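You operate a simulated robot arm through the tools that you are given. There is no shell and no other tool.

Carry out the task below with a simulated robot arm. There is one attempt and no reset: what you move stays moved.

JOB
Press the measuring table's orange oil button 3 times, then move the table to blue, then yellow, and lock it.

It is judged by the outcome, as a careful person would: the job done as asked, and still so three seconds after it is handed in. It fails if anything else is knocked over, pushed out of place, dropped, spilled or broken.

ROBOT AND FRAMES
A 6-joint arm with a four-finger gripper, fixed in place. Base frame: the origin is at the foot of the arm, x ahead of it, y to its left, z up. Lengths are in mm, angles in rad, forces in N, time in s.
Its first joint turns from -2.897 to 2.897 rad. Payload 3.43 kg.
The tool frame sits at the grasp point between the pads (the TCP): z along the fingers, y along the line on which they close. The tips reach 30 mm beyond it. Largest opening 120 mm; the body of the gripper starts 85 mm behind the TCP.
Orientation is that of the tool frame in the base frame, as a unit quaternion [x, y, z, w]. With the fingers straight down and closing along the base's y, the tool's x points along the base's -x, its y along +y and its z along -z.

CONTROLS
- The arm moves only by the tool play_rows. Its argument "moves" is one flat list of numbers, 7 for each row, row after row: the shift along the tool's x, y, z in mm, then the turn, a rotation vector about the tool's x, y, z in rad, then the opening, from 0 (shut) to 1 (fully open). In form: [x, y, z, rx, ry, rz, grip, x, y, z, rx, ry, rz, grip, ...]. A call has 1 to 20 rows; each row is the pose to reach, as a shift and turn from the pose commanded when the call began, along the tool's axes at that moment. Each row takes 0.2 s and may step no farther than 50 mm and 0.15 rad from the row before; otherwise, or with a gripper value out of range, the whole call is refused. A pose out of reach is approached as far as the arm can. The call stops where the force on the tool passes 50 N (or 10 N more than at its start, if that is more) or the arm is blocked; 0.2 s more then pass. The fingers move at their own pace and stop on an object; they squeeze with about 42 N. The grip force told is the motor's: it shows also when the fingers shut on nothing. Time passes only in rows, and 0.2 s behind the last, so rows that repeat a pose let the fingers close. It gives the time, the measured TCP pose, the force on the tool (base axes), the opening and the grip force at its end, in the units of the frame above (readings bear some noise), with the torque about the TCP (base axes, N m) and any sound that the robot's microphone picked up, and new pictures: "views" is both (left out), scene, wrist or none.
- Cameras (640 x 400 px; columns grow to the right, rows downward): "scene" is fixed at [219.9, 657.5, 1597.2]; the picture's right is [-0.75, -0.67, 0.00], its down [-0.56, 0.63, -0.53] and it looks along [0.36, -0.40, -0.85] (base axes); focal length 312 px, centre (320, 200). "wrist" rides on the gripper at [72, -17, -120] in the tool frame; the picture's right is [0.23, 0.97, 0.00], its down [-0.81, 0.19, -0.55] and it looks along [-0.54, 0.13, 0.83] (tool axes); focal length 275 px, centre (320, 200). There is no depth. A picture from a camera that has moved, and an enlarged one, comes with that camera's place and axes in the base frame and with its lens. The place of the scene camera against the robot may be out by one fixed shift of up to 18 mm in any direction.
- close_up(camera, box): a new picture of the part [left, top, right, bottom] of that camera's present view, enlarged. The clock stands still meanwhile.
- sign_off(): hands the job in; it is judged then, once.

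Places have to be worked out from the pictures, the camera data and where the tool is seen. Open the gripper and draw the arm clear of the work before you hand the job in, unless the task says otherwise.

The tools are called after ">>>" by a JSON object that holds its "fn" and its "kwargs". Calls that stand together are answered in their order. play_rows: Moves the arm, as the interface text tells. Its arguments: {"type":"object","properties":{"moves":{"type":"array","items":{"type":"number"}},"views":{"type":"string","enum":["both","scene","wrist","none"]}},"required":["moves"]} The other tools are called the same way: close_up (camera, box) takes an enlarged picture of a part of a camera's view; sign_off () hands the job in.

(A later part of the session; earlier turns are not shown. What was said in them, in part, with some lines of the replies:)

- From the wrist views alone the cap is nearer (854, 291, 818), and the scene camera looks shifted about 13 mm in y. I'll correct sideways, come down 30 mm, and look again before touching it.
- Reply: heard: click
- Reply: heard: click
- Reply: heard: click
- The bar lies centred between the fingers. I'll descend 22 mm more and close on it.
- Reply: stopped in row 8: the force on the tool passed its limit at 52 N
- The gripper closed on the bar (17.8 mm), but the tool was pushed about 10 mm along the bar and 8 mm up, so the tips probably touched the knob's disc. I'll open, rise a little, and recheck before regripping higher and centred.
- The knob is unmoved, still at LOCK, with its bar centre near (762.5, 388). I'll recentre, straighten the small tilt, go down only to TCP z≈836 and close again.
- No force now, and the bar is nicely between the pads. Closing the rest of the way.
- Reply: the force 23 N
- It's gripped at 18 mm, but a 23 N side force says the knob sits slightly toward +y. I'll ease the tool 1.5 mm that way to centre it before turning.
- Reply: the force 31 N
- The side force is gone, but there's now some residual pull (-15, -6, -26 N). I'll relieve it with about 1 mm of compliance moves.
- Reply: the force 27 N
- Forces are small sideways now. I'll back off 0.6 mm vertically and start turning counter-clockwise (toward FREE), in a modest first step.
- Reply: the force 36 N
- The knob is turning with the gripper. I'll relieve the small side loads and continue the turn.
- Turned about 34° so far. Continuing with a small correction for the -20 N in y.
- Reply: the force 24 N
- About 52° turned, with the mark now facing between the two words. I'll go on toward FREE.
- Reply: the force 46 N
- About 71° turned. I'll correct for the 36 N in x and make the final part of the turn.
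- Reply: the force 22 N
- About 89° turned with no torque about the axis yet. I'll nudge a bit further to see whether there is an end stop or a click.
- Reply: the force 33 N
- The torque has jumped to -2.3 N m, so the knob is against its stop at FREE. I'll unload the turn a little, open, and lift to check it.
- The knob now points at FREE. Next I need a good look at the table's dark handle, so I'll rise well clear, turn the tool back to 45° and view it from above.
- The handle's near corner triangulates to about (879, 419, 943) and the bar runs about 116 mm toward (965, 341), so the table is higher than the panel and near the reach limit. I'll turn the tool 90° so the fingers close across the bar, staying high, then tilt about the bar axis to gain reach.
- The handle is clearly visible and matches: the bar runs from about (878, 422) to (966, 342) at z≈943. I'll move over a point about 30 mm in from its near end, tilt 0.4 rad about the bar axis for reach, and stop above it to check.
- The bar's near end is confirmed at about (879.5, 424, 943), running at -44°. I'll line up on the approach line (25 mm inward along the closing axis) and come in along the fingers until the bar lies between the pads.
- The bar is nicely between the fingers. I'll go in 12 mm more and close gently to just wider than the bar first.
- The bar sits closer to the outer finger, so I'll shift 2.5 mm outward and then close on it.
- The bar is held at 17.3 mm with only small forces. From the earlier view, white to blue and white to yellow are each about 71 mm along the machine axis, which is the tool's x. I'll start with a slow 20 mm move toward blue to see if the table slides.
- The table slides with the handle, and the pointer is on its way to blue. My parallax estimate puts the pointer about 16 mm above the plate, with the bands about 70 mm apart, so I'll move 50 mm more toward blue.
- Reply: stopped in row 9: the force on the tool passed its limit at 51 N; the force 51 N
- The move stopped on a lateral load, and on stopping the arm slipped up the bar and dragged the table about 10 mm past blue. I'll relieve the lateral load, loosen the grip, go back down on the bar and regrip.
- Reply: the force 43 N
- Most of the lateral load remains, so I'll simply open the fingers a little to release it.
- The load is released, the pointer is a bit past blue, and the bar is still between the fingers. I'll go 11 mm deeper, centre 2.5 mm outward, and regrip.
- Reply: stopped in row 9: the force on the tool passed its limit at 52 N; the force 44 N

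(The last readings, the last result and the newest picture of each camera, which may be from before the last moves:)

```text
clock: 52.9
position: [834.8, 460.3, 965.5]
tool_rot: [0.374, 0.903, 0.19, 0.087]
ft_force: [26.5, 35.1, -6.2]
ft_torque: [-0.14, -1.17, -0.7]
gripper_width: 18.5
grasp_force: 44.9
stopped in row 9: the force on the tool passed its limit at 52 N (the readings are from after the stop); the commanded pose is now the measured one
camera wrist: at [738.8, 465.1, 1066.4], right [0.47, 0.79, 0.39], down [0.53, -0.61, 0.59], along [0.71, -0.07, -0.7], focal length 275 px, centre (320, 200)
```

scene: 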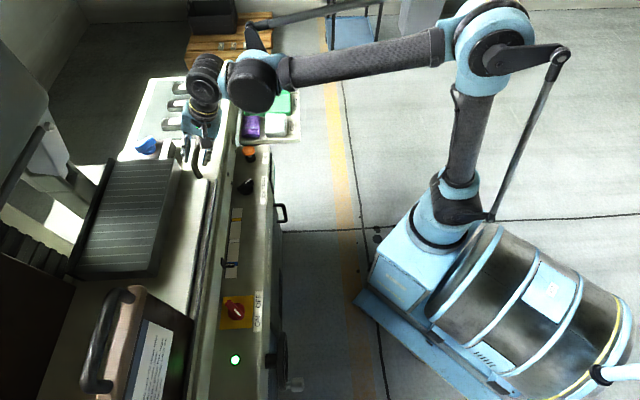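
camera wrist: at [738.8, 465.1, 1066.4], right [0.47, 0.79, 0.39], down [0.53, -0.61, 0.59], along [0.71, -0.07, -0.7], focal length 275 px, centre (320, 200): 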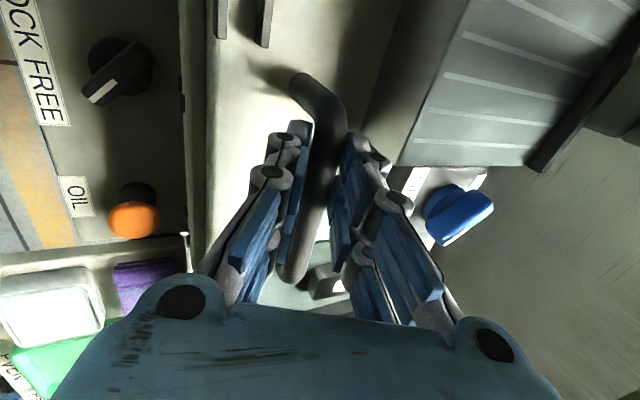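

That stopped again because of an off-centre squeeze. I'll release once more and centre carefully at a narrow opening before squeezing, as worked the first time.

>>> {"fn": "play_rows", "kwargs": {"moves": [0, 0, 0, 0, 0, 0, 0.1, 0, 0, 0, 0, 0, 0, 0.2, 0, 0, 0, 0, 0, 0, 0.3, 0, 0, 0, 0, 0, 0, 0.3], "views": "both"}}

>>> {"fn": "close_up", "kwargs": {"camera": "wrist", "box": [200, 20, 480, 195]}}

>>> {"fn": "close_up", "kwargs": {"camera": "scene", "box": [190, 190, 290, 290]}}

>>> {"fn": "close_up", "kwargs": {"camera": "scene", "box": [130, 100, 270, 200]}}

```text
clock: 53.2
position: [819.6, 460.4, 976.5]
tool_rot: [0.373, 0.903, 0.194, 0.092]
ft_force: [3.1, 0.4, -1.6]
ft_torque: [-0.03, 0.15, 0.02]
gripper_width: 0.0
grasp_force: 33.6
stopped in row 1: the force on the tool passed its limit at 56 N (the readings are from after the stop); the commanded pose is now the measured one
camera wrist: at [721.7, 465.0, 1076.7], right [0.46, 0.79, 0.4], down [0.52, -0.61, 0.6], along [0.72, -0.06, -0.69], focal length 275 px, centre (320, 200)
```

scene: 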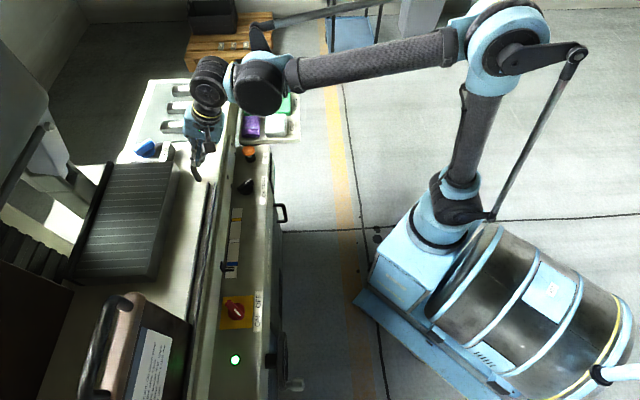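
wrist: 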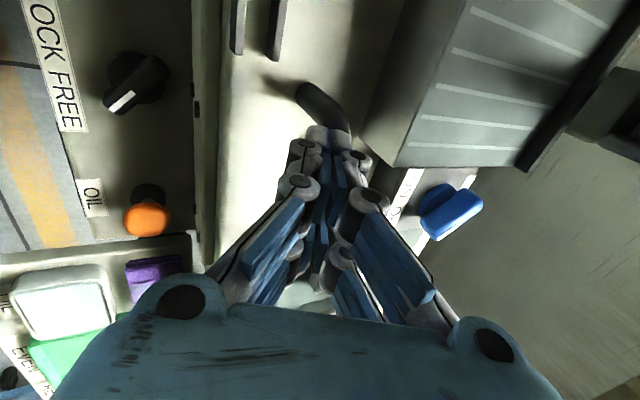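

```text
2.29 times, centred on (340, 108) of wrist
camera zoom: at [721.7, 465.0, 1076.7], right [0.46, 0.79, 0.4], down [0.52, -0.61, 0.6], along [0.72, -0.06, -0.69], focal length 629 px, centre (274, 411)
```

zoom: 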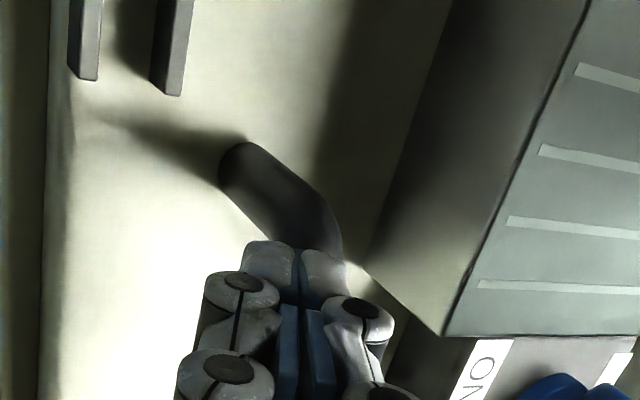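

```text
4.00 times, centred on (240, 240) of scene
camera zoom: at [219.9, 657.5, 1597.2], right [-0.75, -0.67, 0.0], down [-0.56, 0.63, -0.53], along [0.36, -0.4, -0.85], focal length 1246 px, centre (640, 40)
```

zoom: 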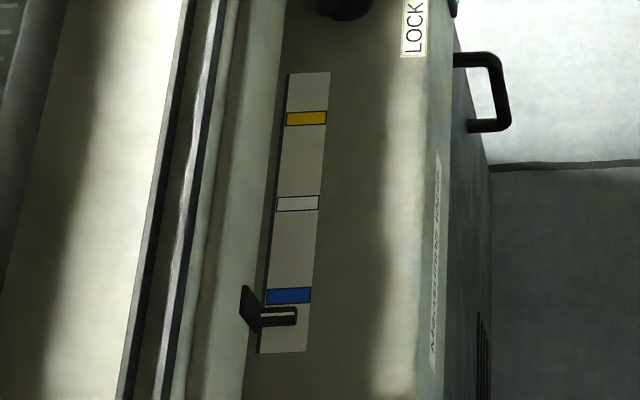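

```text
4.00 times, centred on (200, 150) of scene
camera zoom: at [219.9, 657.5, 1597.2], right [-0.75, -0.67, 0.0], down [-0.56, 0.63, -0.53], along [0.36, -0.4, -0.85], focal length 1246 px, centre (800, 400)
```

zoom: 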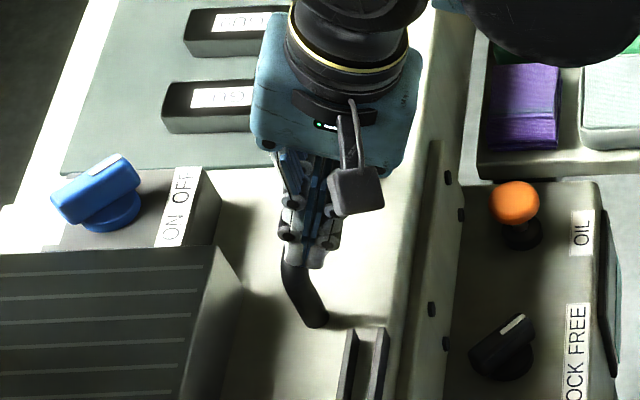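

The stop made the fingers slip off the bar; they are shut above it, and the table rests about 20 mm past blue. All remaining travel is now toward yellow, so instead of squeezing the bar I'll push the handle's near post at (812, 491) from its blue side with shut fingers. First I'll lift off and go to that side.

>>> {"fn": "play_rows", "kwargs": {"moves": [0, 0, -20, 0, 0, 0, 0, 0, 0, -40, 0, 0, 0, 0, 0, 0, -60, 0, 0, 0, 0, 22, 5, -60, 0, 0, 0, 0, 44, 10, -60, 0, 0, 0, 0, 66, 16, -60, 0, 0, 0, 0, 66, 16, -40, 0, 0, 0, 0, 66, 16, -20, 0, 0, 0, 0, 66, 16, -20, 0, 0, 0, 0], "views": "both"}}

>>> {"fn": "close_up", "kwargs": {"camera": "wrist", "box": [200, 60, 480, 235]}}

>>> {"fn": "close_up", "kwargs": {"camera": "scene", "box": [130, 100, 270, 200]}}

```text
clock: 55.2
position: [779.7, 510.6, 998.5]
tool_rot: [0.372, 0.903, 0.194, 0.093]
ft_force: [-0.6, 1.0, 0.3]
ft_torque: [-0.03, -0.02, 0.01]
gripper_width: 0.2
grasp_force: 33.2
camera wrist: at [681.7, 515.0, 1098.8], right [0.46, 0.79, 0.4], down [0.52, -0.61, 0.6], along [0.72, -0.07, -0.69], focal length 275 px, centre (320, 200)
```

scene: 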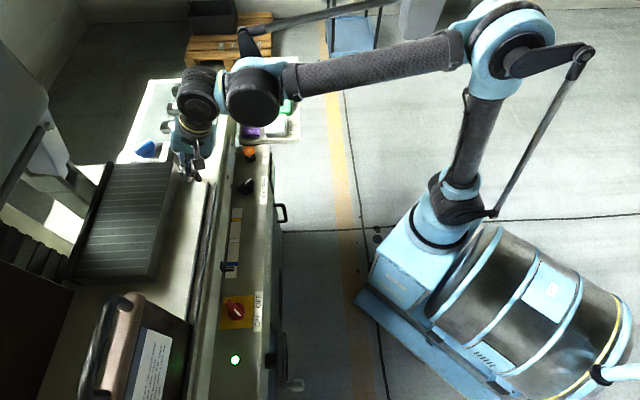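
wrist: 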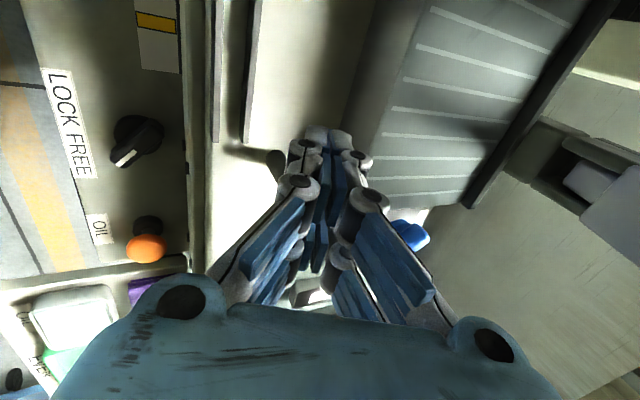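

```text
2.29 times, centred on (340, 148) of wrist
camera zoom: at [681.7, 515.0, 1098.8], right [0.46, 0.79, 0.4], down [0.52, -0.61, 0.6], along [0.72, -0.07, -0.69], focal length 629 px, centre (274, 320)
```

zoom: 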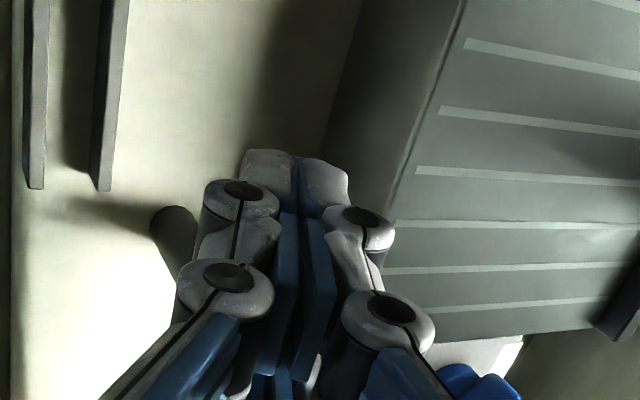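

```text
4.00 times, centred on (200, 150) of scene
camera zoom: at [219.9, 657.5, 1597.2], right [-0.75, -0.67, 0.0], down [-0.56, 0.63, -0.53], along [0.36, -0.4, -0.85], focal length 1246 px, centre (800, 400)
```

zoom: 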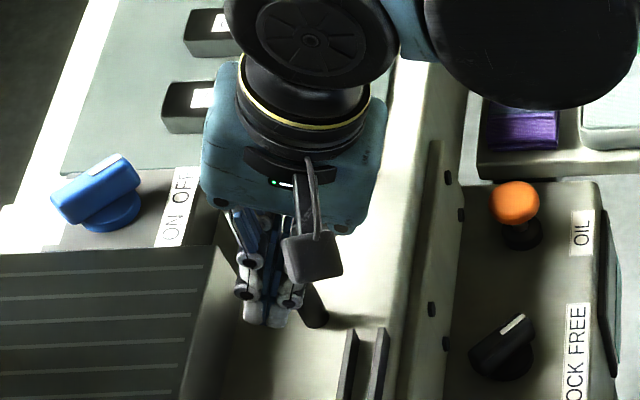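

The geometry agrees: the shut tips are at about (794, 523, 957) and the post at (814, 490). I'll lower vertically beside the post to TCP z≈950, leaving about 20 mm of gap.

>>> {"fn": "play_rows", "kwargs": {"moves": [1, -6, 11, 0, 0, 0, 0, 2, -12, 22, 0, 0, 0, 0, 3, -18, 33, 0, 0, 0, 0, 4, -23, 42, 0, 0, 0, 0, 4, -23, 42, 0, 0, 0, 0], "views": "wrist"}}

>>> {"fn": "close_up", "kwargs": {"camera": "wrist", "box": [200, 60, 480, 235]}}

>>> {"fn": "close_up", "kwargs": {"camera": "scene", "box": [130, 100, 270, 200]}}

```text
clock: 56.4
position: [774.2, 512.7, 950.7]
tool_rot: [0.373, 0.902, 0.194, 0.092]
ft_force: [0.1, 0.3, -0.1]
ft_torque: [-0.02, 0.02, 0.02]
gripper_width: 0.0
grasp_force: 33.4
camera wrist: at [676.3, 516.5, 1051.2], right [0.46, 0.79, 0.4], down [0.52, -0.61, 0.6], along [0.72, -0.07, -0.69], focal length 275 px, centre (320, 200)
```

wrist: 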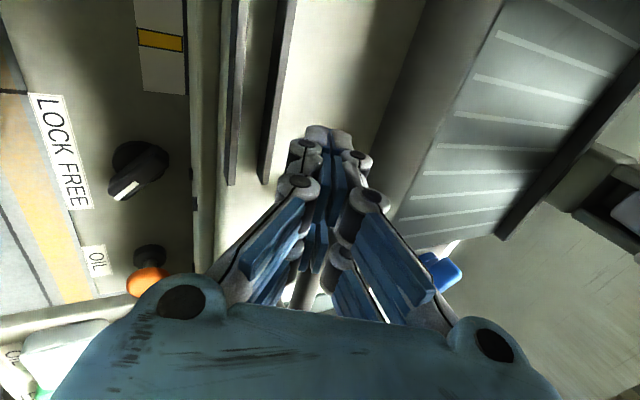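

```text
2.29 times, centred on (340, 148) of wrist
camera zoom: at [676.3, 516.5, 1051.2], right [0.46, 0.79, 0.4], down [0.52, -0.61, 0.6], along [0.72, -0.07, -0.69], focal length 629 px, centre (274, 320)
```

zoom: 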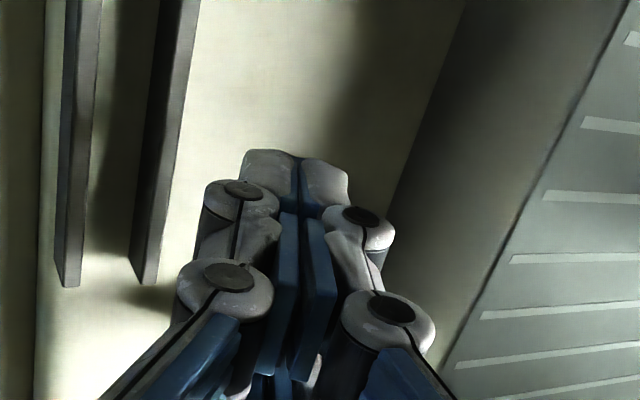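

```text
4.00 times, centred on (200, 150) of scene
camera zoom: at [219.9, 657.5, 1597.2], right [-0.75, -0.67, 0.0], down [-0.56, 0.63, -0.53], along [0.36, -0.4, -0.85], focal length 1246 px, centre (800, 400)
```

zoom: 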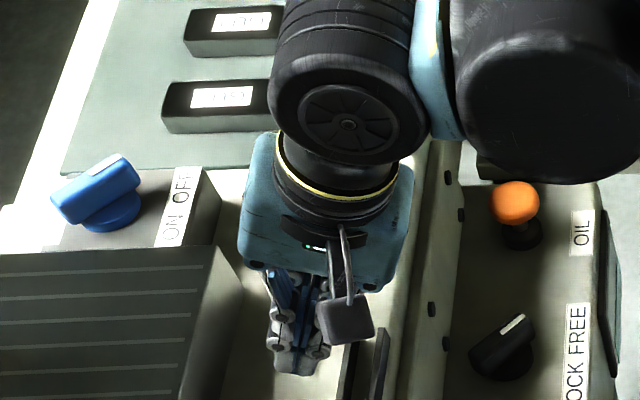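

No contact yet, and I'm about 20 mm from the post. I'll move toward yellow along the axis in small steps and watch the force and the pointer.

>>> {"fn": "play_rows", "kwargs": {"moves": [-5, 0, 0.1, 0, 0, 0, 0, -10, 0, 0.2, 0, 0, 0, 0, -15, 0, 0.3, 0, 0, 0, 0, -18, 0, 0.4, 0, 0, 0, 0, -21, 0, 0.4, 0, 0, 0, 0, -24, 0, 0.5, 0, 0, 0, 0], "views": "none"}}

>>> {"fn": "close_up", "kwargs": {"camera": "scene", "box": [190, 190, 290, 290]}}

>>> {"fn": "close_up", "kwargs": {"camera": "scene", "box": [130, 100, 270, 200]}}

```text
clock: 57.8
position: [791.3, 495.6, 951.2]
tool_rot: [0.373, 0.902, 0.194, 0.092]
ft_force: [-1.9, 4.6, 2.7]
ft_torque: [0.1, -0.01, 0.1]
gripper_width: 0.0
grasp_force: 33.7
```

```text
4.00 times, centred on (240, 240) of scene
camera zoom: at [219.9, 657.5, 1597.2], right [-0.75, -0.67, 0.0], down [-0.56, 0.63, -0.53], along [0.36, -0.4, -0.85], focal length 1246 px, centre (640, 40)
```

zoom: 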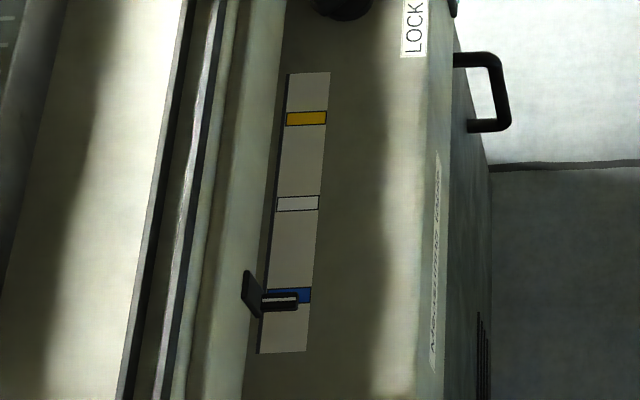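

```text
4.00 times, centred on (200, 150) of scene
camera zoom: at [219.9, 657.5, 1597.2], right [-0.75, -0.67, 0.0], down [-0.56, 0.63, -0.53], along [0.36, -0.4, -0.85], focal length 1246 px, centre (800, 400)
```

zoom: 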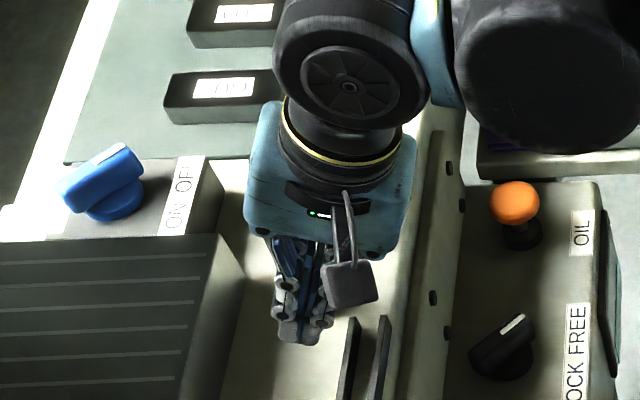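

Pushing works with only about 5 N, and the pointer is coming back onto blue. Allowing for parallax (the line should read about 9 px above the band centre), I'll push 9 mm more and pause on blue.

>>> {"fn": "play_rows", "kwargs": {"moves": [-2, 0, 0, 0, 0, 0, 0, -4, 0, 0.1, 0, 0, 0, 0, -6, 0, 0.1, 0, 0, 0, 0, -7.5, 0, 0.2, 0, 0, 0, 0, -9, 0, 0.2, 0, 0, 0, 0, -9, 0, 0.2, 0, 0, 0, 0], "views": "none"}}

>>> {"fn": "close_up", "kwargs": {"camera": "scene", "box": [210, 240, 260, 290]}}

```text
clock: 59.2
position: [797.4, 488.0, 951.4]
tool_rot: [0.373, 0.903, 0.193, 0.092]
ft_force: [-0.9, 1.0, -1.3]
ft_torque: [0.01, 0.04, 0.03]
gripper_width: 0.2
grasp_force: 33.5
```

```text
8.00 times, centred on (235, 265) of scene
camera zoom: at [219.9, 657.5, 1597.2], right [-0.75, -0.67, 0.0], down [-0.56, 0.63, -0.53], along [0.36, -0.4, -0.85], focal length 2492 px, centre (1000, -320)
```

zoom: 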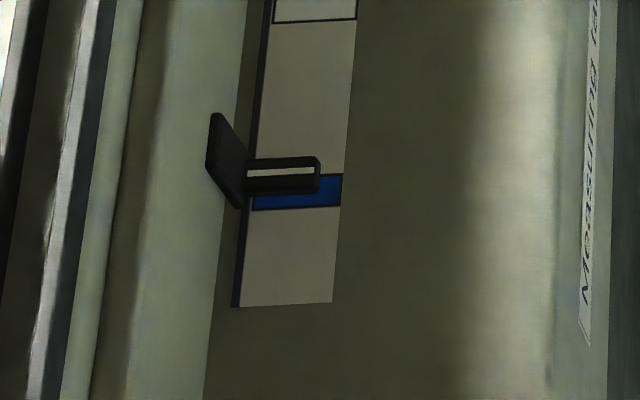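

The white line reads about 7.7 mm above the blue band's centre, against about 7.4 mm expected from parallax, so the pointer is on blue. I'll hold here for a second and check with the wrist view.

>>> {"fn": "play_rows", "kwargs": {"moves": [0, 0, 0, 0, 0, 0, 0, 0, 0, 0, 0, 0, 0, 0, 0, 0, 0, 0, 0, 0, 0, 0, 0, 0, 0, 0, 0, 0, 0, 0, 0, 0, 0, 0, 0], "views": "both"}}

```text
clock: 60.4
position: [797.2, 487.9, 951.6]
tool_rot: [0.373, 0.902, 0.194, 0.093]
ft_force: [0.4, -0.1, 0.0]
ft_torque: [-0.03, 0.01, -0.01]
gripper_width: 0.0
grasp_force: 33.3
camera wrist: at [699.7, 492.5, 1052.1], right [0.46, 0.79, 0.4], down [0.52, -0.61, 0.6], along [0.72, -0.07, -0.69], focal length 275 px, centre (320, 200)
```

scene: 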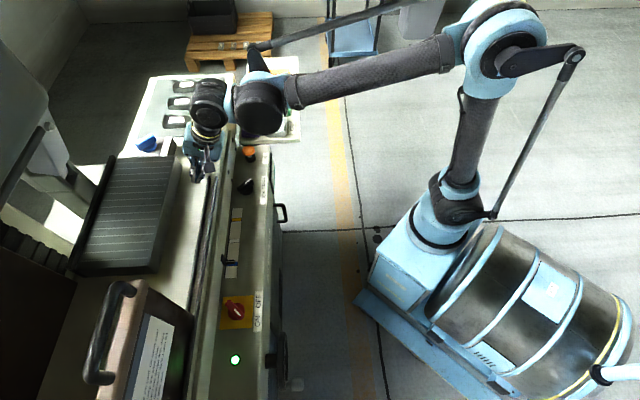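
wrist: 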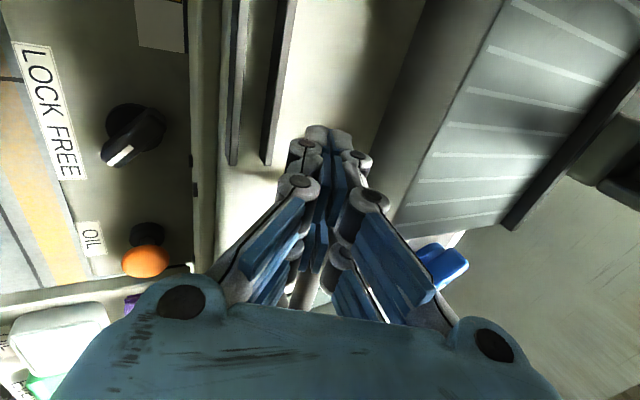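

The table is at rest on blue. Now I'll push toward yellow, first 115 mm of the roughly 141 mm, slowing at the end.

>>> {"fn": "play_rows", "kwargs": {"moves": [-2, 0, 0, 0, 0, 0, 0, -6, 0, 0.1, 0, 0, 0, 0, -12, 0, 0.2, 0, 0, 0, 0, -19, 0, 0.4, 0, 0, 0, 0, -26, 0, 0.5, 0, 0, 0, 0, -33, 0, 0.7, 0, 0, 0, 0, -40, 0, 0.8, 0, 0, 0, 0, -47, 0, 0.9, 0, 0, 0, 0, -54, 0, 1.1, 0, 0, 0, 0, -61, 0, 1.2, 0, 0, 0, 0, -68, 0, 1.4, 0, 0, 0, 0, -75, 0, 1.5, 0, 0, 0, 0, -82, 0, 1.6, 0, 0, 0, 0, -89, 0, 1.8, 0, 0, 0, 0, -96, 0, 1.9, 0, 0, 0, 0, -102, 0, 2, 0, 0, 0, 0, -107, 0, 2.1, 0, 0, 0, 0, -111, 0, 2.2, 0, 0, 0, 0, -114, 0, 2.3, 0, 0, 0, 0, -115, 0, 2.3, 0, 0, 0, 0], "views": "both"}}

>>> {"fn": "close_up", "kwargs": {"camera": "scene", "box": [210, 190, 270, 240]}}

```text
clock: 64.6
position: [879.8, 407.8, 952.1]
tool_rot: [0.373, 0.902, 0.194, 0.093]
ft_force: [-1.5, 5.0, 1.0]
ft_torque: [0.11, -0.04, 0.16]
gripper_width: 0.0
grasp_force: 33.4
camera wrist: at [781.6, 411.9, 1052.5], right [0.46, 0.79, 0.4], down [0.52, -0.61, 0.6], along [0.72, -0.07, -0.69], focal length 275 px, centre (320, 200)
```

scene: 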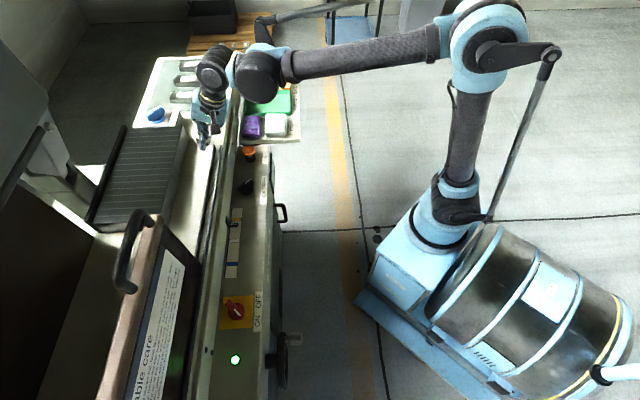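
wrist: 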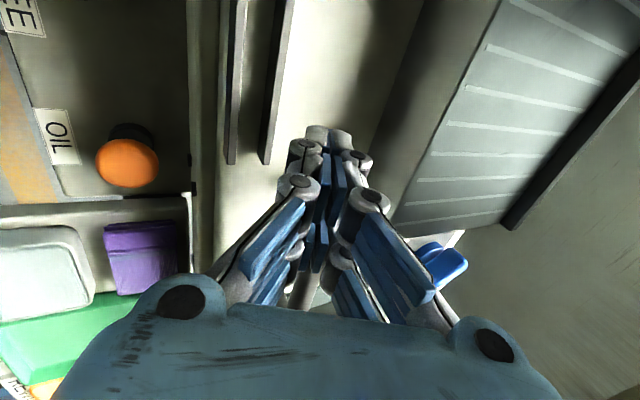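

```text
8.00 times, centred on (240, 215) of scene
camera zoom: at [219.9, 657.5, 1597.2], right [-0.75, -0.67, 0.0], down [-0.56, 0.63, -0.53], along [0.36, -0.4, -0.85], focal length 2492 px, centre (960, 80)
```

zoom: 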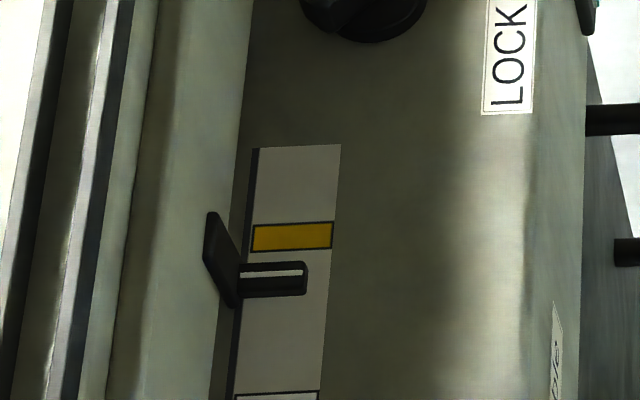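

The pointer is just short of yellow. With parallax at this end (about 9 mm, or 21 px here) I need about 24.5 mm more; I'll push 21 mm and recheck.

>>> {"fn": "play_rows", "kwargs": {"moves": [-3, 0, 0.1, 0, 0, 0, 0, -7, 0, 0.1, 0, 0, 0, 0, -11, 0, 0.2, 0, 0, 0, 0, -15, 0, 0.3, 0, 0, 0, 0, -18, 0, 0.4, 0, 0, 0, 0, -20, 0, 0.4, 0, 0, 0, 0, -21, 0, 0.4, 0, 0, 0, 0, -21, 0, 0.4, 0, 0, 0, 0], "views": "none"}}

>>> {"fn": "close_up", "kwargs": {"camera": "scene", "box": [210, 190, 270, 240]}}

```text
clock: 66.4
position: [894.1, 392.6, 953.0]
tool_rot: [0.373, 0.903, 0.194, 0.092]
ft_force: [0.6, 0.2, -0.2]
ft_torque: [-0.01, 0.0, 0.01]
gripper_width: 0.0
grasp_force: 32.9
```

```text
8.00 times, centred on (240, 215) of scene
camera zoom: at [219.9, 657.5, 1597.2], right [-0.75, -0.67, 0.0], down [-0.56, 0.63, -0.53], along [0.36, -0.4, -0.85], focal length 2492 px, centre (960, 80)
```

zoom: 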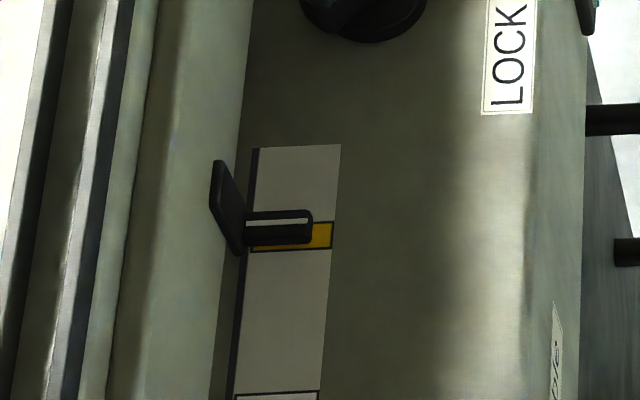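

I'm within about 2.5 mm of centre on yellow. I'll nudge 2.5 mm more, then back off the post and verify from a square-on view.

>>> {"fn": "play_rows", "kwargs": {"moves": [-1, 0, 0, 0, 0, 0, 0, -2, 0, 0, 0, 0, 0, 0, -2.5, 0, 0, 0, 0, 0, 0, -2.5, 0, 0, 0, 0, 0, 0], "views": "none"}}

>>> {"fn": "close_up", "kwargs": {"camera": "scene", "box": [210, 190, 270, 240]}}

```text
clock: 67.4
position: [896.5, 390.6, 952.6]
tool_rot: [0.373, 0.903, 0.193, 0.091]
ft_force: [-2.4, 3.3, -1.4]
ft_torque: [0.1, 0.08, 0.12]
gripper_width: 0.1
grasp_force: 33.8
```

```text
8.00 times, centred on (240, 215) of scene
camera zoom: at [219.9, 657.5, 1597.2], right [-0.75, -0.67, 0.0], down [-0.56, 0.63, -0.53], along [0.36, -0.4, -0.85], focal length 2492 px, centre (960, 80)
```

zoom: 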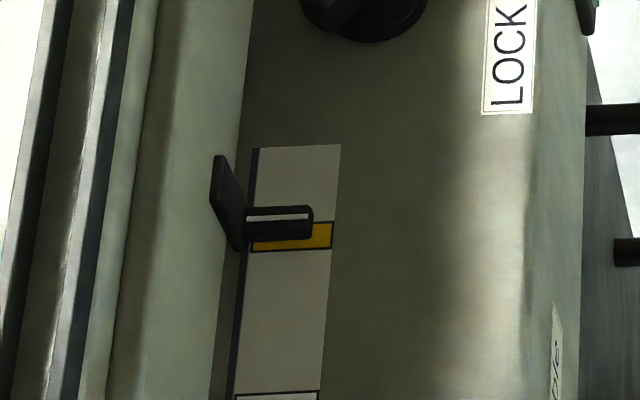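

The white line now reads about 21 px above the yellow centre, as predicted for alignment. I'll back away from the post toward the blue side, lift straight up and level the tool.

>>> {"fn": "play_rows", "kwargs": {"moves": [8, 0, 0, 0, 0, 0, 0, 18, 0, 0, 0, 0, 0, 0, 25, 0, 0, 0, 0, 0, 0, 25, 15, -32, 0, 0, 0, 0, 25, 30, -65, 0, 0, 0, 0, 25, 45, -98, 0, 0, 0, 0, 25, 60, -130, 0, 0, 0, 0, 25, 60, -130, 0.14, 0, 0, 0, 25, 60, -130, 0.28, 0, 0, 0, 25, 60, -130, 0.42, 0, 0, 0, 25, 60, -130, 0.42, 0, 0, 0], "views": "scene"}}

```text
clock: 69.8
position: [875.2, 411.1, 1094.2]
tool_rot: [0.384, 0.923, 0.001, 0.013]
ft_force: [0.7, -0.3, 0.3]
ft_torque: [0.03, 0.01, 0.03]
gripper_width: 0.0
grasp_force: 33.2
```

scene: 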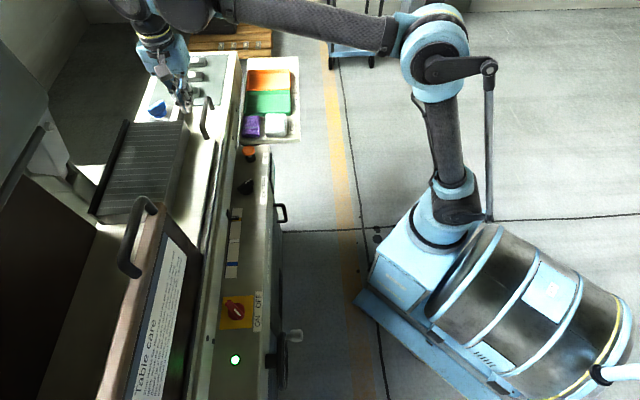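

Clear of the table. Now I'll go above the scale with the tool turned to 135° and fingers open, to look at the pointer square-on to the machine axis.

>>> {"fn": "play_rows", "kwargs": {"moves": [16, -9, 0, 0, 0, -0.13, 0, 32, -18, 0, 0, 0, -0.26, 0, 48, -27, 5, 0, 0, -0.39, 0, 64, -36, 10, 0, 0, -0.52, 0.3, 80, -46, 15, 0, 0, -0.65, 0.6, 96, -55, 20, 0, 0, -0.78, 1, 112, -64, 28, 0, 0, -0.91, 1, 128, -73, 35, 0, 0, -1.04, 1, 144, -82, 42, 0, 0, -1.17, 1, 160, -92, 50, 0, 0, -1.3, 1, 175, -101, 57, 0, 0, -1.43, 1, 190, -109, 57, 0, 0, -1.57, 1, 190, -109, 57, 0, 0, -1.57, 1], "views": "both"}}

>>> {"fn": "close_up", "kwargs": {"camera": "wrist", "box": [200, 40, 420, 180]}}

```text
clock: 72.6
position: [665.2, 465.4, 1034.5]
tool_rot: [-0.381, 0.925, -0.008, 0.01]
ft_force: [0.6, -0.2, 0.1]
ft_torque: [0.0, 0.0, -0.02]
gripper_width: 120.0
grasp_force: 0.1
camera wrist: at [624.5, 403.3, 1154.4], right [-0.85, 0.53, -0.02], down [0.43, 0.71, 0.56], along [0.31, 0.46, -0.83], focal length 275 px, centre (320, 200)
```

scene: 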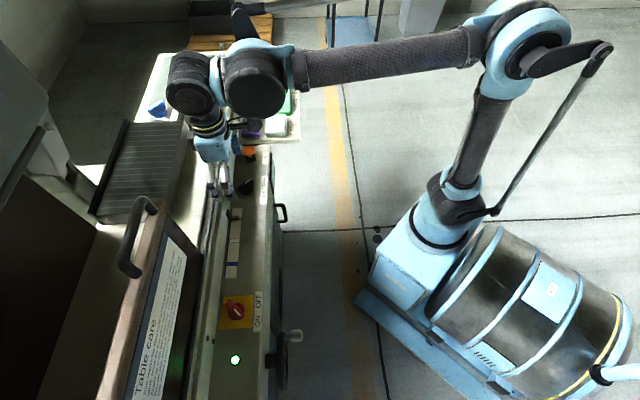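
wrist: 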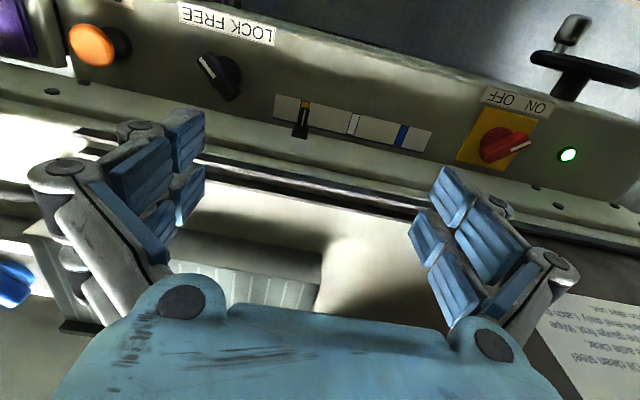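

```text
2.86 times, centred on (310, 110) of wrist
camera zoom: at [624.5, 403.3, 1154.4], right [-0.85, 0.53, -0.02], down [0.43, 0.71, 0.56], along [0.31, 0.46, -0.83], focal length 786 px, centre (349, 457)
```

zoom: 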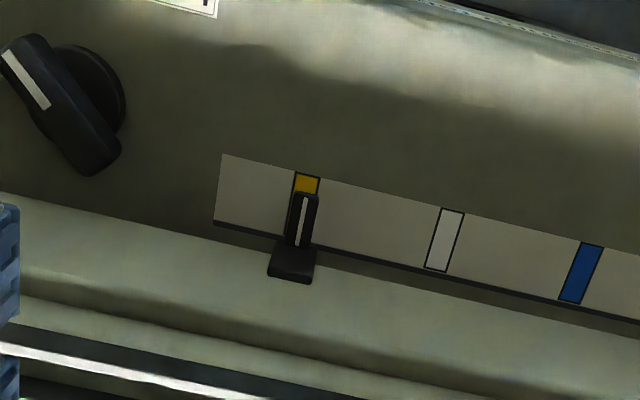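

>>> {"fn": "close_up", "kwargs": {"camera": "wrist", "box": [265, 85, 345, 145]}}

```text
6.67 times, centred on (305, 115) of wrist
camera zoom: at [624.5, 403.3, 1154.4], right [-0.85, 0.53, -0.02], down [0.43, 0.71, 0.56], along [0.31, 0.46, -0.83], focal length 1835 px, centre (420, 767)
```

zoom: 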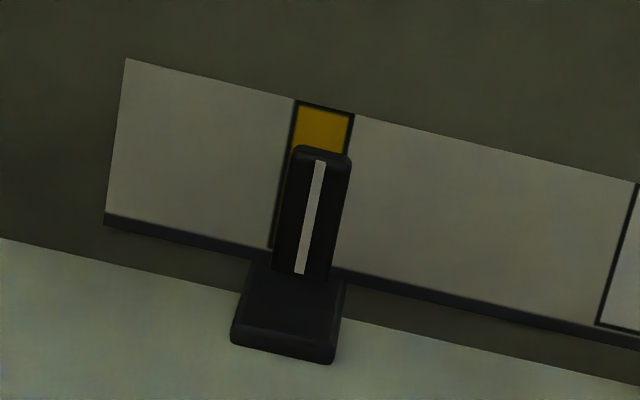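

Square-on, the index line sits within about 1 mm of the yellow band's centre. Now I'll lock it: go back above the knob at (765, 388), levelling the small tilt on the way.

>>> {"fn": "play_rows", "kwargs": {"moves": [-2, -20, 5, -0.011, 0.006, 0, 0.8, -5, -41, 20, -0.022, 0.012, 0, 0.6, -7, -61, 40, -0.022, 0.012, 0, 0.5, -10, -82, 60, -0.022, 0.012, 0, 0.5, -12, -102, 85, -0.022, 0.012, 0, 0.5, -15, -123, 112, -0.022, 0.012, 0, 0.5, -15, -123, 112, -0.022, 0.012, 0, 0.5], "views": "none"}}

>>> {"fn": "play_rows", "kwargs": {"moves": [0, 0, 0, 0, 0, -0.13, 0.5, 0, 0, 0, 0, 0, -0.26, 0.5, 0, 0, 0, 0, 0, -0.39, 0.5, 0, 0, 0, 0, 0, -0.52, 0.5, 0, 0, 0, 0, 0, -0.65, 0.5, 0, 0, 0, 0, 0, -0.785, 0.5, 0, 0, 0, 0, 0, -0.785, 0.5], "views": "both"}}

>>> {"fn": "close_up", "kwargs": {"camera": "wrist", "box": [220, 20, 460, 170]}}

```text
clock: 74.2
position: [766.9, 391.3, 923.8]
tool_rot: [-0.38, 0.925, 0.0, -0.001]
ft_force: [0.0, -0.2, 0.4]
ft_torque: [0.01, -0.01, 0.0]
gripper_width: 60.1
grasp_force: 0.0
```

```text
clock: 75.8
position: [766.2, 390.6, 923.8]
tool_rot: [-0.706, 0.708, 0.0, 0.0]
ft_force: [-0.4, 0.1, -0.2]
ft_torque: [-0.02, 0.0, 0.01]
gripper_width: 59.8
grasp_force: 0.1
camera wrist: at [784.2, 318.3, 1043.6], right [-0.97, -0.23, 0.0], down [-0.19, 0.81, 0.55], along [-0.13, 0.54, -0.83], focal length 275 px, centre (320, 200)
```

scene: 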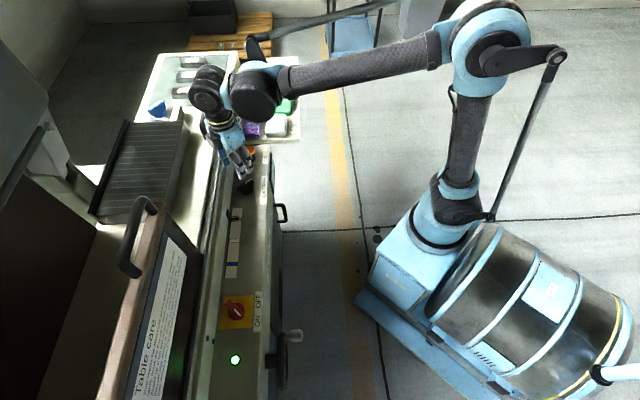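
wrist: 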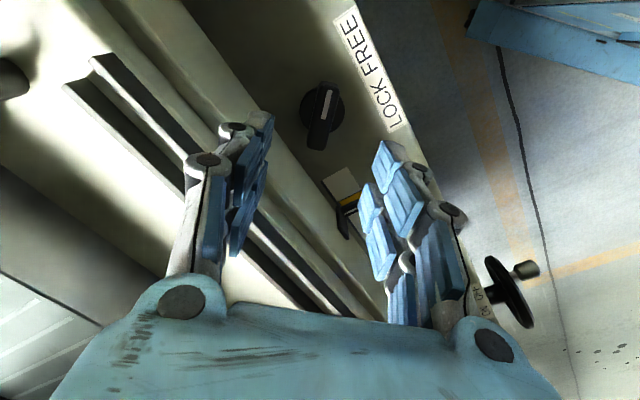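

```text
2.67 times, centred on (340, 95) of wrist
camera zoom: at [784.2, 318.3, 1043.6], right [-0.97, -0.23, 0.0], down [-0.19, 0.81, 0.55], along [-0.13, 0.54, -0.83], focal length 734 px, centre (267, 480)
```

zoom: 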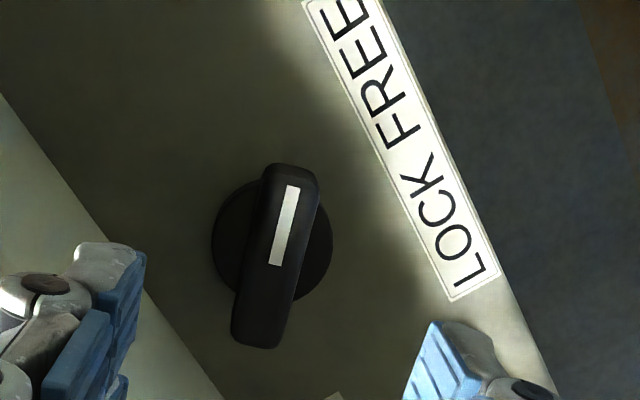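

The knob is still at FREE and the fingers are exactly across its bar. I'll descend to the earlier grip height (TCP z≈836) and close partway first.

>>> {"fn": "play_rows", "kwargs": {"moves": [1, 0.5, 20, 0, 0, 0, 0.5, 2, 1, 40, 0, 0, 0, 0.5, 3, 1.3, 60, 0, 0, 0, 0.5, 3, 1.3, 75, 0, 0, 0, 0.5, 3, 1.3, 84, 0, 0, 0, 0.5, 3, 1.3, 88, 0, 0, 0, 0.4, 3, 1.3, 88, 0, 0, 0, 0.3, 3, 1.3, 88, 0, 0, 0, 0.22, 3, 1.3, 88, 0, 0, 0, 0.2], "views": "wrist"}}

>>> {"fn": "close_up", "kwargs": {"camera": "wrist", "box": [220, 60, 460, 210]}}

```text
clock: 77.8
position: [765.5, 388.9, 833.9]
tool_rot: [-0.706, 0.709, 0.0, 0.0]
ft_force: [-0.1, 0.3, 0.0]
ft_torque: [-0.01, 0.06, -0.02]
gripper_width: 24.1
grasp_force: 0.1
camera wrist: at [782.9, 315.4, 955.3], right [-0.97, -0.23, 0.0], down [-0.19, 0.81, 0.55], along [-0.12, 0.54, -0.83], focal length 275 px, centre (320, 200)
```

wrist: 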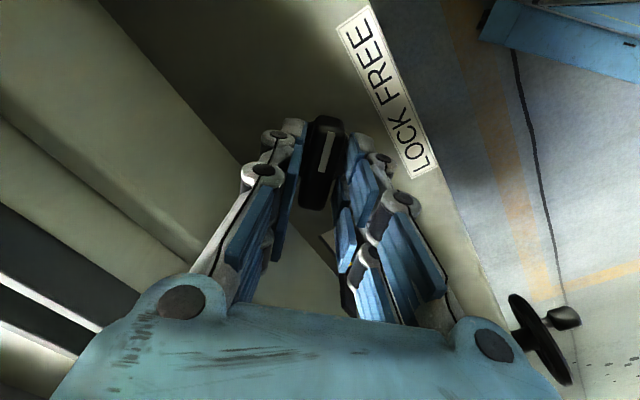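

```text
2.67 times, centred on (340, 135) of wrist
camera zoom: at [782.9, 315.4, 955.3], right [-0.97, -0.23, 0.0], down [-0.19, 0.81, 0.55], along [-0.12, 0.54, -0.83], focal length 734 px, centre (267, 373)
```

zoom: 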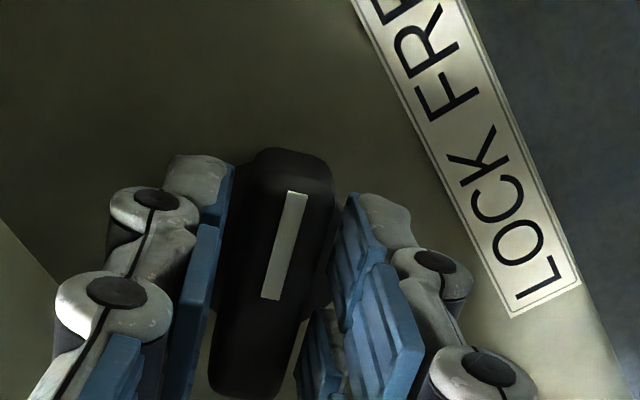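

Well centred with no force. Closing on the bar.

>>> {"fn": "play_rows", "kwargs": {"moves": [0, 0, -1, 0, 0, 0, 0.18, 0, 0, -1, 0, 0, 0, 0.16, 0, 0, -1, 0, 0, 0, 0.14, 0, 0, -1, 0, 0, 0, 0.1], "views": "none"}}

```text
clock: 78.8
position: [764.6, 388.5, 836.1]
tool_rot: [-0.705, 0.709, 0.0, 0.0]
ft_force: [-7.8, -1.3, -2.4]
ft_torque: [0.08, 0.26, 0.01]
gripper_width: 17.9
grasp_force: 44.8
```

Gripped with only about 8 N side load. Turning clockwise toward LOCK, in steps with force checks.

>>> {"fn": "play_rows", "kwargs": {"moves": [0, 0.3, 0, 0, 0, 0.07, 0, 0, 0.3, 0, 0, 0, 0.14, 0, 0, 0.3, 0, 0, 0, 0.21, 0, 0, 0.3, 0, 0, 0, 0.28, 0], "views": "none"}}

```text
clock: 79.8
position: [764.8, 387.2, 836.7]
tool_rot: [-0.599, 0.801, 0.0, -0.001]
ft_force: [-7.1, -6.7, -27.9]
ft_torque: [-0.06, 0.16, 0.03]
gripper_width: 17.9
grasp_force: 45.2
```

Going well. I'll correct slightly downward and continue.

>>> {"fn": "play_rows", "kwargs": {"moves": [0.3, 0.2, 0.6, 0, 0, 0.08, 0, 0.3, 0.2, 0.6, 0, 0, 0.16, 0, 0.3, 0.2, 0.6, 0, 0, 0.24, 0, 0.3, 0.2, 0.6, 0, 0, 0.32, 0], "views": "none"}}

```text
clock: 80.8
position: [764.2, 388.1, 835.3]
tool_rot: [-0.464, 0.886, 0.0, 0.0]
ft_force: [-7.8, -0.7, 6.4]
ft_torque: [-1.16, 0.98, 0.02]
gripper_width: 18.0
grasp_force: 44.8
```

Forces are low. Continuing the turn.

>>> {"fn": "play_rows", "kwargs": {"moves": [0.2, 0.2, 0, 0, 0, 0.08, 0, 0.2, 0.2, 0, 0, 0, 0.16, 0, 0.2, 0.2, 0, 0, 0, 0.24, 0, 0.2, 0.2, 0, 0, 0, 0.32, 0], "views": "none"}}

```text
clock: 81.8
position: [763.4, 388.5, 835.9]
tool_rot: [-0.319, 0.948, 0.0, 0.001]
ft_force: [-5.1, 15.8, 18.4]
ft_torque: [-0.02, 0.84, 0.04]
gripper_width: 17.9
grasp_force: 44.8
```

About 53° turned back, 37° to go. Correcting for the 16 N in y and continuing.

>>> {"fn": "play_rows", "kwargs": {"moves": [-0.2, 0.6, -0.4, 0, 0, 0.08, 0, -0.2, 0.6, -0.4, 0, 0, 0.16, 0, -0.2, 0.6, -0.4, 0, 0, 0.24, 0, -0.2, 0.6, -0.4, 0, 0, 0.32, 0], "views": "none"}}

```text
clock: 82.8
position: [763.8, 389.7, 837.2]
tool_rot: [-0.163, 0.987, 0.001, 0.0]
ft_force: [-8.2, 10.5, 12.4]
ft_torque: [0.13, 0.52, 0.01]
gripper_width: 18.0
grasp_force: 45.0
```

About 19° left. Continuing close to the LOCK stop.

>>> {"fn": "play_rows", "kwargs": {"moves": [0.15, 0.45, -0.3, 0, 0, 0.08, 0, 0.15, 0.45, -0.3, 0, 0, 0.16, 0, 0.15, 0.45, -0.3, 0, 0, 0.24, 0, 0.15, 0.45, -0.3, 0, 0, 0.3, 0], "views": "wrist"}}

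```text
clock: 83.8
position: [763.0, 389.6, 836.1]
tool_rot: [-0.012, 1.0, 0.0, 0.0]
ft_force: [-7.2, 11.5, -1.9]
ft_torque: [0.41, 0.09, -0.02]
gripper_width: 18.0
grasp_force: 45.0
camera wrist: at [693.1, 369.6, 956.3], right [-0.25, 0.97, 0.0], down [0.81, 0.21, 0.55], along [0.53, 0.14, -0.83], focal length 275 px, centre (320, 200)
```

wrist: 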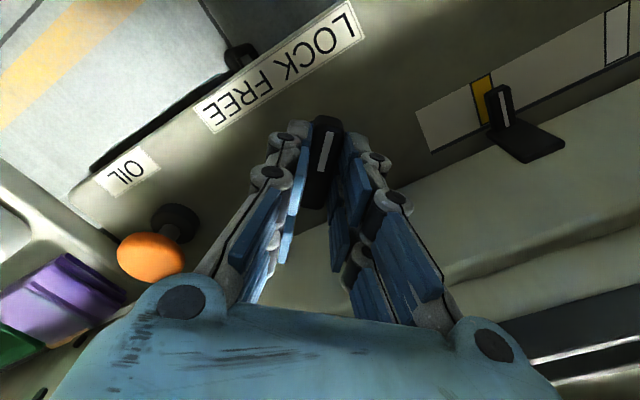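

Within about 1.4° of the original LOCK angle. I'll creep on until the torque shows the stop.

>>> {"fn": "play_rows", "kwargs": {"moves": [0.1, 0.4, 0, 0, 0, 0.03, 0, 0.1, 0.4, 0, 0, 0, 0.06, 0, 0.1, 0.4, 0, 0, 0, 0.09, 0, 0.1, 0.4, 0, 0, 0, 0.09, 0], "views": "none"}}

```text
clock: 84.8
position: [763.5, 390.1, 837.0]
tool_rot: [0.031, 1.0, 0.001, -0.001]
ft_force: [-17.3, 12.7, -24.5]
ft_torque: [0.28, 0.6, 2.09]
gripper_width: 19.1
grasp_force: 45.0
```

The torque has risen to 2.1 N m, so the knob is against the LOCK stop. I'll unload the twist slightly, open and lift straight up.

>>> {"fn": "play_rows", "kwargs": {"moves": [0.3, 0, 0.3, 0, 0, -0.04, 0, 0.3, 0.3, 0.3, 0, 0, -0.06, 0.1, 0.3, 0.3, 0.3, 0, 0, -0.06, 0.25, 0.3, 0.3, 0.3, 0, 0, -0.06, 0.5, 0.3, 0.3, 0.3, 0, 0, -0.06, 0.5, 0, 0, -20, 0, 0, -0.06, 0.5, 0, 0, -50, 0, 0, -0.06, 0.5, 0, 0, -90, 0, 0, -0.06, 0.5, 0, 0, -130, 0, 0, -0.06, 0.5, 0, 0, -130, 0, 0, -0.06, 0.5], "views": "both"}}

>>> {"fn": "close_up", "kwargs": {"camera": "wrist", "box": [220, 20, 540, 190]}}

>>> {"fn": "close_up", "kwargs": {"camera": "scene", "box": [200, 160, 290, 250]}}

```text
clock: 87.0
position: [762.2, 387.9, 965.9]
tool_rot: [0.002, 1.0, 0.0, 0.0]
ft_force: [0.2, 0.3, 0.2]
ft_torque: [0.0, -0.03, 0.03]
gripper_width: 60.1
grasp_force: 0.0
camera wrist: at [691.5, 370.0, 1086.3], right [-0.23, 0.97, 0.0], down [0.81, 0.19, 0.55], along [0.54, 0.13, -0.83], focal length 275 px, centre (320, 200)
```

scene: 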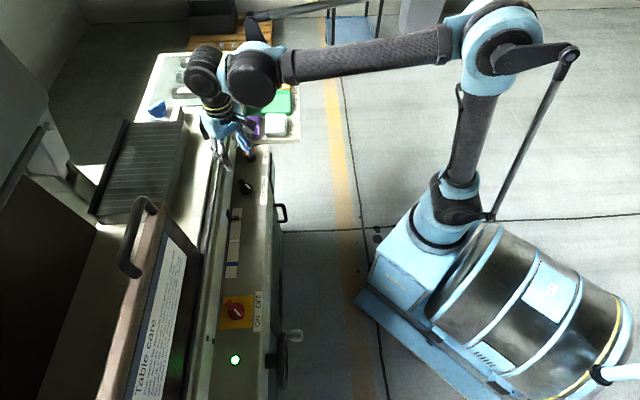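
wrist: 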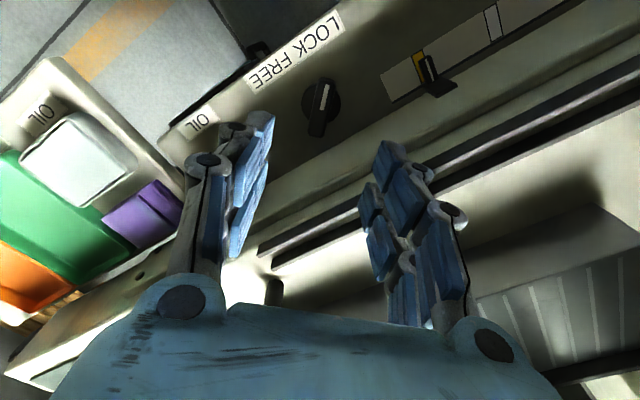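

```text
2.00 times, centred on (380, 105) of wrist
camera zoom: at [691.5, 370.0, 1086.3], right [-0.23, 0.97, 0.0], down [0.81, 0.19, 0.55], along [0.54, 0.13, -0.83], focal length 551 px, centre (200, 390)
```

zoom: 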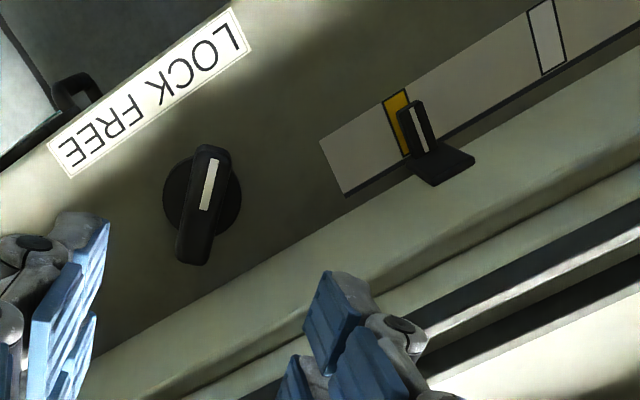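

```text
4.44 times, centred on (245, 205) of scene
camera zoom: at [219.9, 657.5, 1597.2], right [-0.75, -0.67, 0.0], down [-0.56, 0.63, -0.53], along [0.36, -0.4, -0.85], focal length 1384 px, centre (653, 178)
```

zoom: 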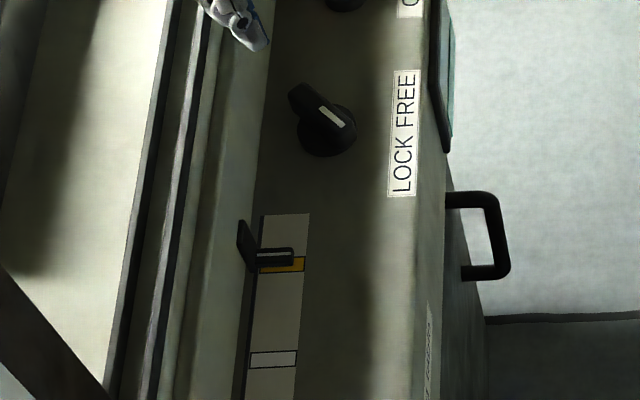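

The knob points at LOCK and the pointer is still on yellow. I'll open the gripper and draw the arm back and up, clear of the machine.

>>> {"fn": "play_rows", "kwargs": {"moves": [0, 0, -40, 0, 0, 0, 0.7, 0, 0, -80, 0, 0, 0, 1, 35, 0, -110, 0, 0, 0, 1, 75, 20, -130, 0, 0, 0, 1, 115, 0, -140, 0, 0, 0, 1, 155, -30, -140, 0, 0, 0, 1, 190, -60, -140, 0, 0, 0, 1, 220, -90, -140, 0, 0, 0, 1, 250, -120, -140, 0, 0, 0, 1, 270, -150, -140, 0, 0, 0, 1, 270, -150, -140, 0, 0, 0, 1], "views": "both"}}

>>> {"fn": "close_up", "kwargs": {"camera": "scene", "box": [210, 170, 270, 240]}}

>>> {"fn": "close_up", "kwargs": {"camera": "scene", "box": [90, 40, 310, 180]}}

```text
clock: 89.4
position: [492.8, 240.6, 1107.5]
tool_rot: [0.001, 1.0, 0.0, 0.0]
ft_force: [0.2, -0.4, 0.3]
ft_torque: [0.01, 0.01, -0.01]
gripper_width: 120.3
grasp_force: 0.1
camera wrist: at [422.2, 222.3, 1228.2], right [-0.23, 0.97, 0.0], down [0.81, 0.19, 0.55], along [0.54, 0.13, -0.83], focal length 275 px, centre (320, 200)
```

scene: 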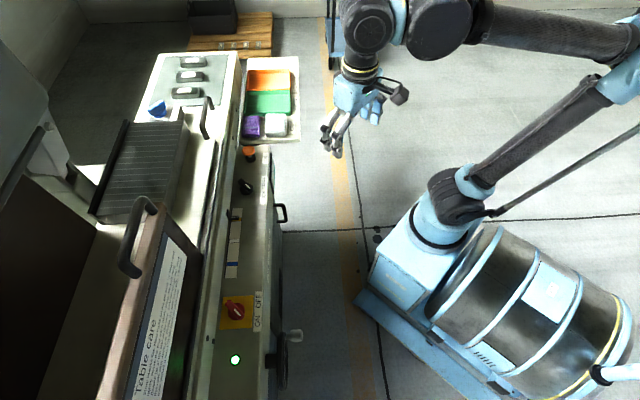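
wrist: 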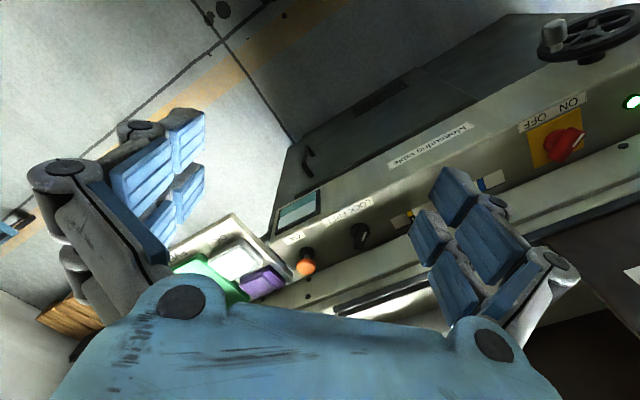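

```text
5.71 times, centred on (240, 205) of scene
camera zoom: at [219.9, 657.5, 1597.2], right [-0.75, -0.67, 0.0], down [-0.56, 0.63, -0.53], along [0.36, -0.4, -0.85], focal length 1780 px, centre (777, 171)
```

zoom: 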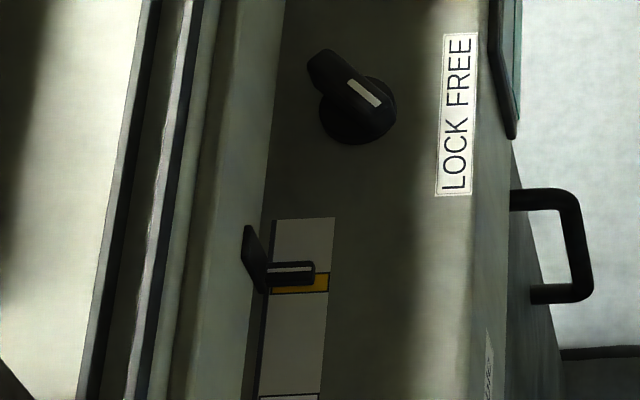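

```text
2.86 times, centred on (200, 110) of scene
camera zoom: at [219.9, 657.5, 1597.2], right [-0.75, -0.67, 0.0], down [-0.56, 0.63, -0.53], along [0.36, -0.4, -0.85], focal length 890 px, centre (663, 457)
```

zoom: 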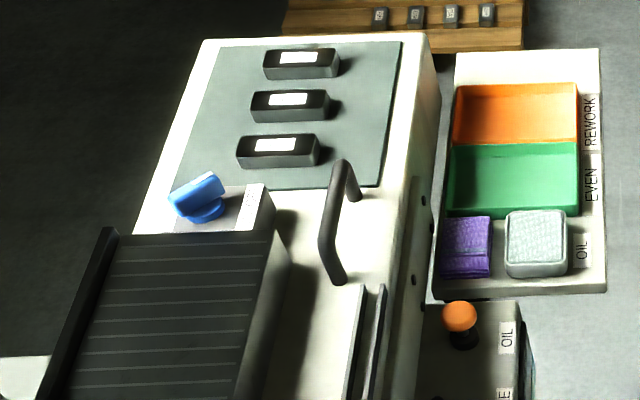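

The final check shows three oil presses clicked and the pointer on yellow after a stop on blue. The knob is at LOCK, the gauge blocks and trays are in place, and the arm is clear with the gripper open. Handing the job in.

>>> {"fn": "sign_off", "kwargs": {}}

```text
The job is handed in.
```

I finished the job and handed it in: the oil button was pressed three times, and the table went to blue, then to yellow, and was locked there. The result of the judging hasn't come back.

- **Oil button:** each of the three presses gave a click, and the cap sprang back each time.
- **Unlocking:** the knob was at LOCK when I started, so I turned it to FREE before moving the table.
- **Blue:** the table went about 20 mm past blue, because the gripper hit its force limit on the handle and dragged it. I brought it back and held it on blue for about a second before going on.
- **Yellow:** seen square-on, the pointer is within about 1 mm of the middle of the yellow band. It was still on yellow after locking.
- **Locking:** I turned the knob back until it reached its stop, and it points at LOCK.

In the last pictures the three blocks on the table and the trays beside it were all in place. The gripper is open and the arm is clear of the machine.
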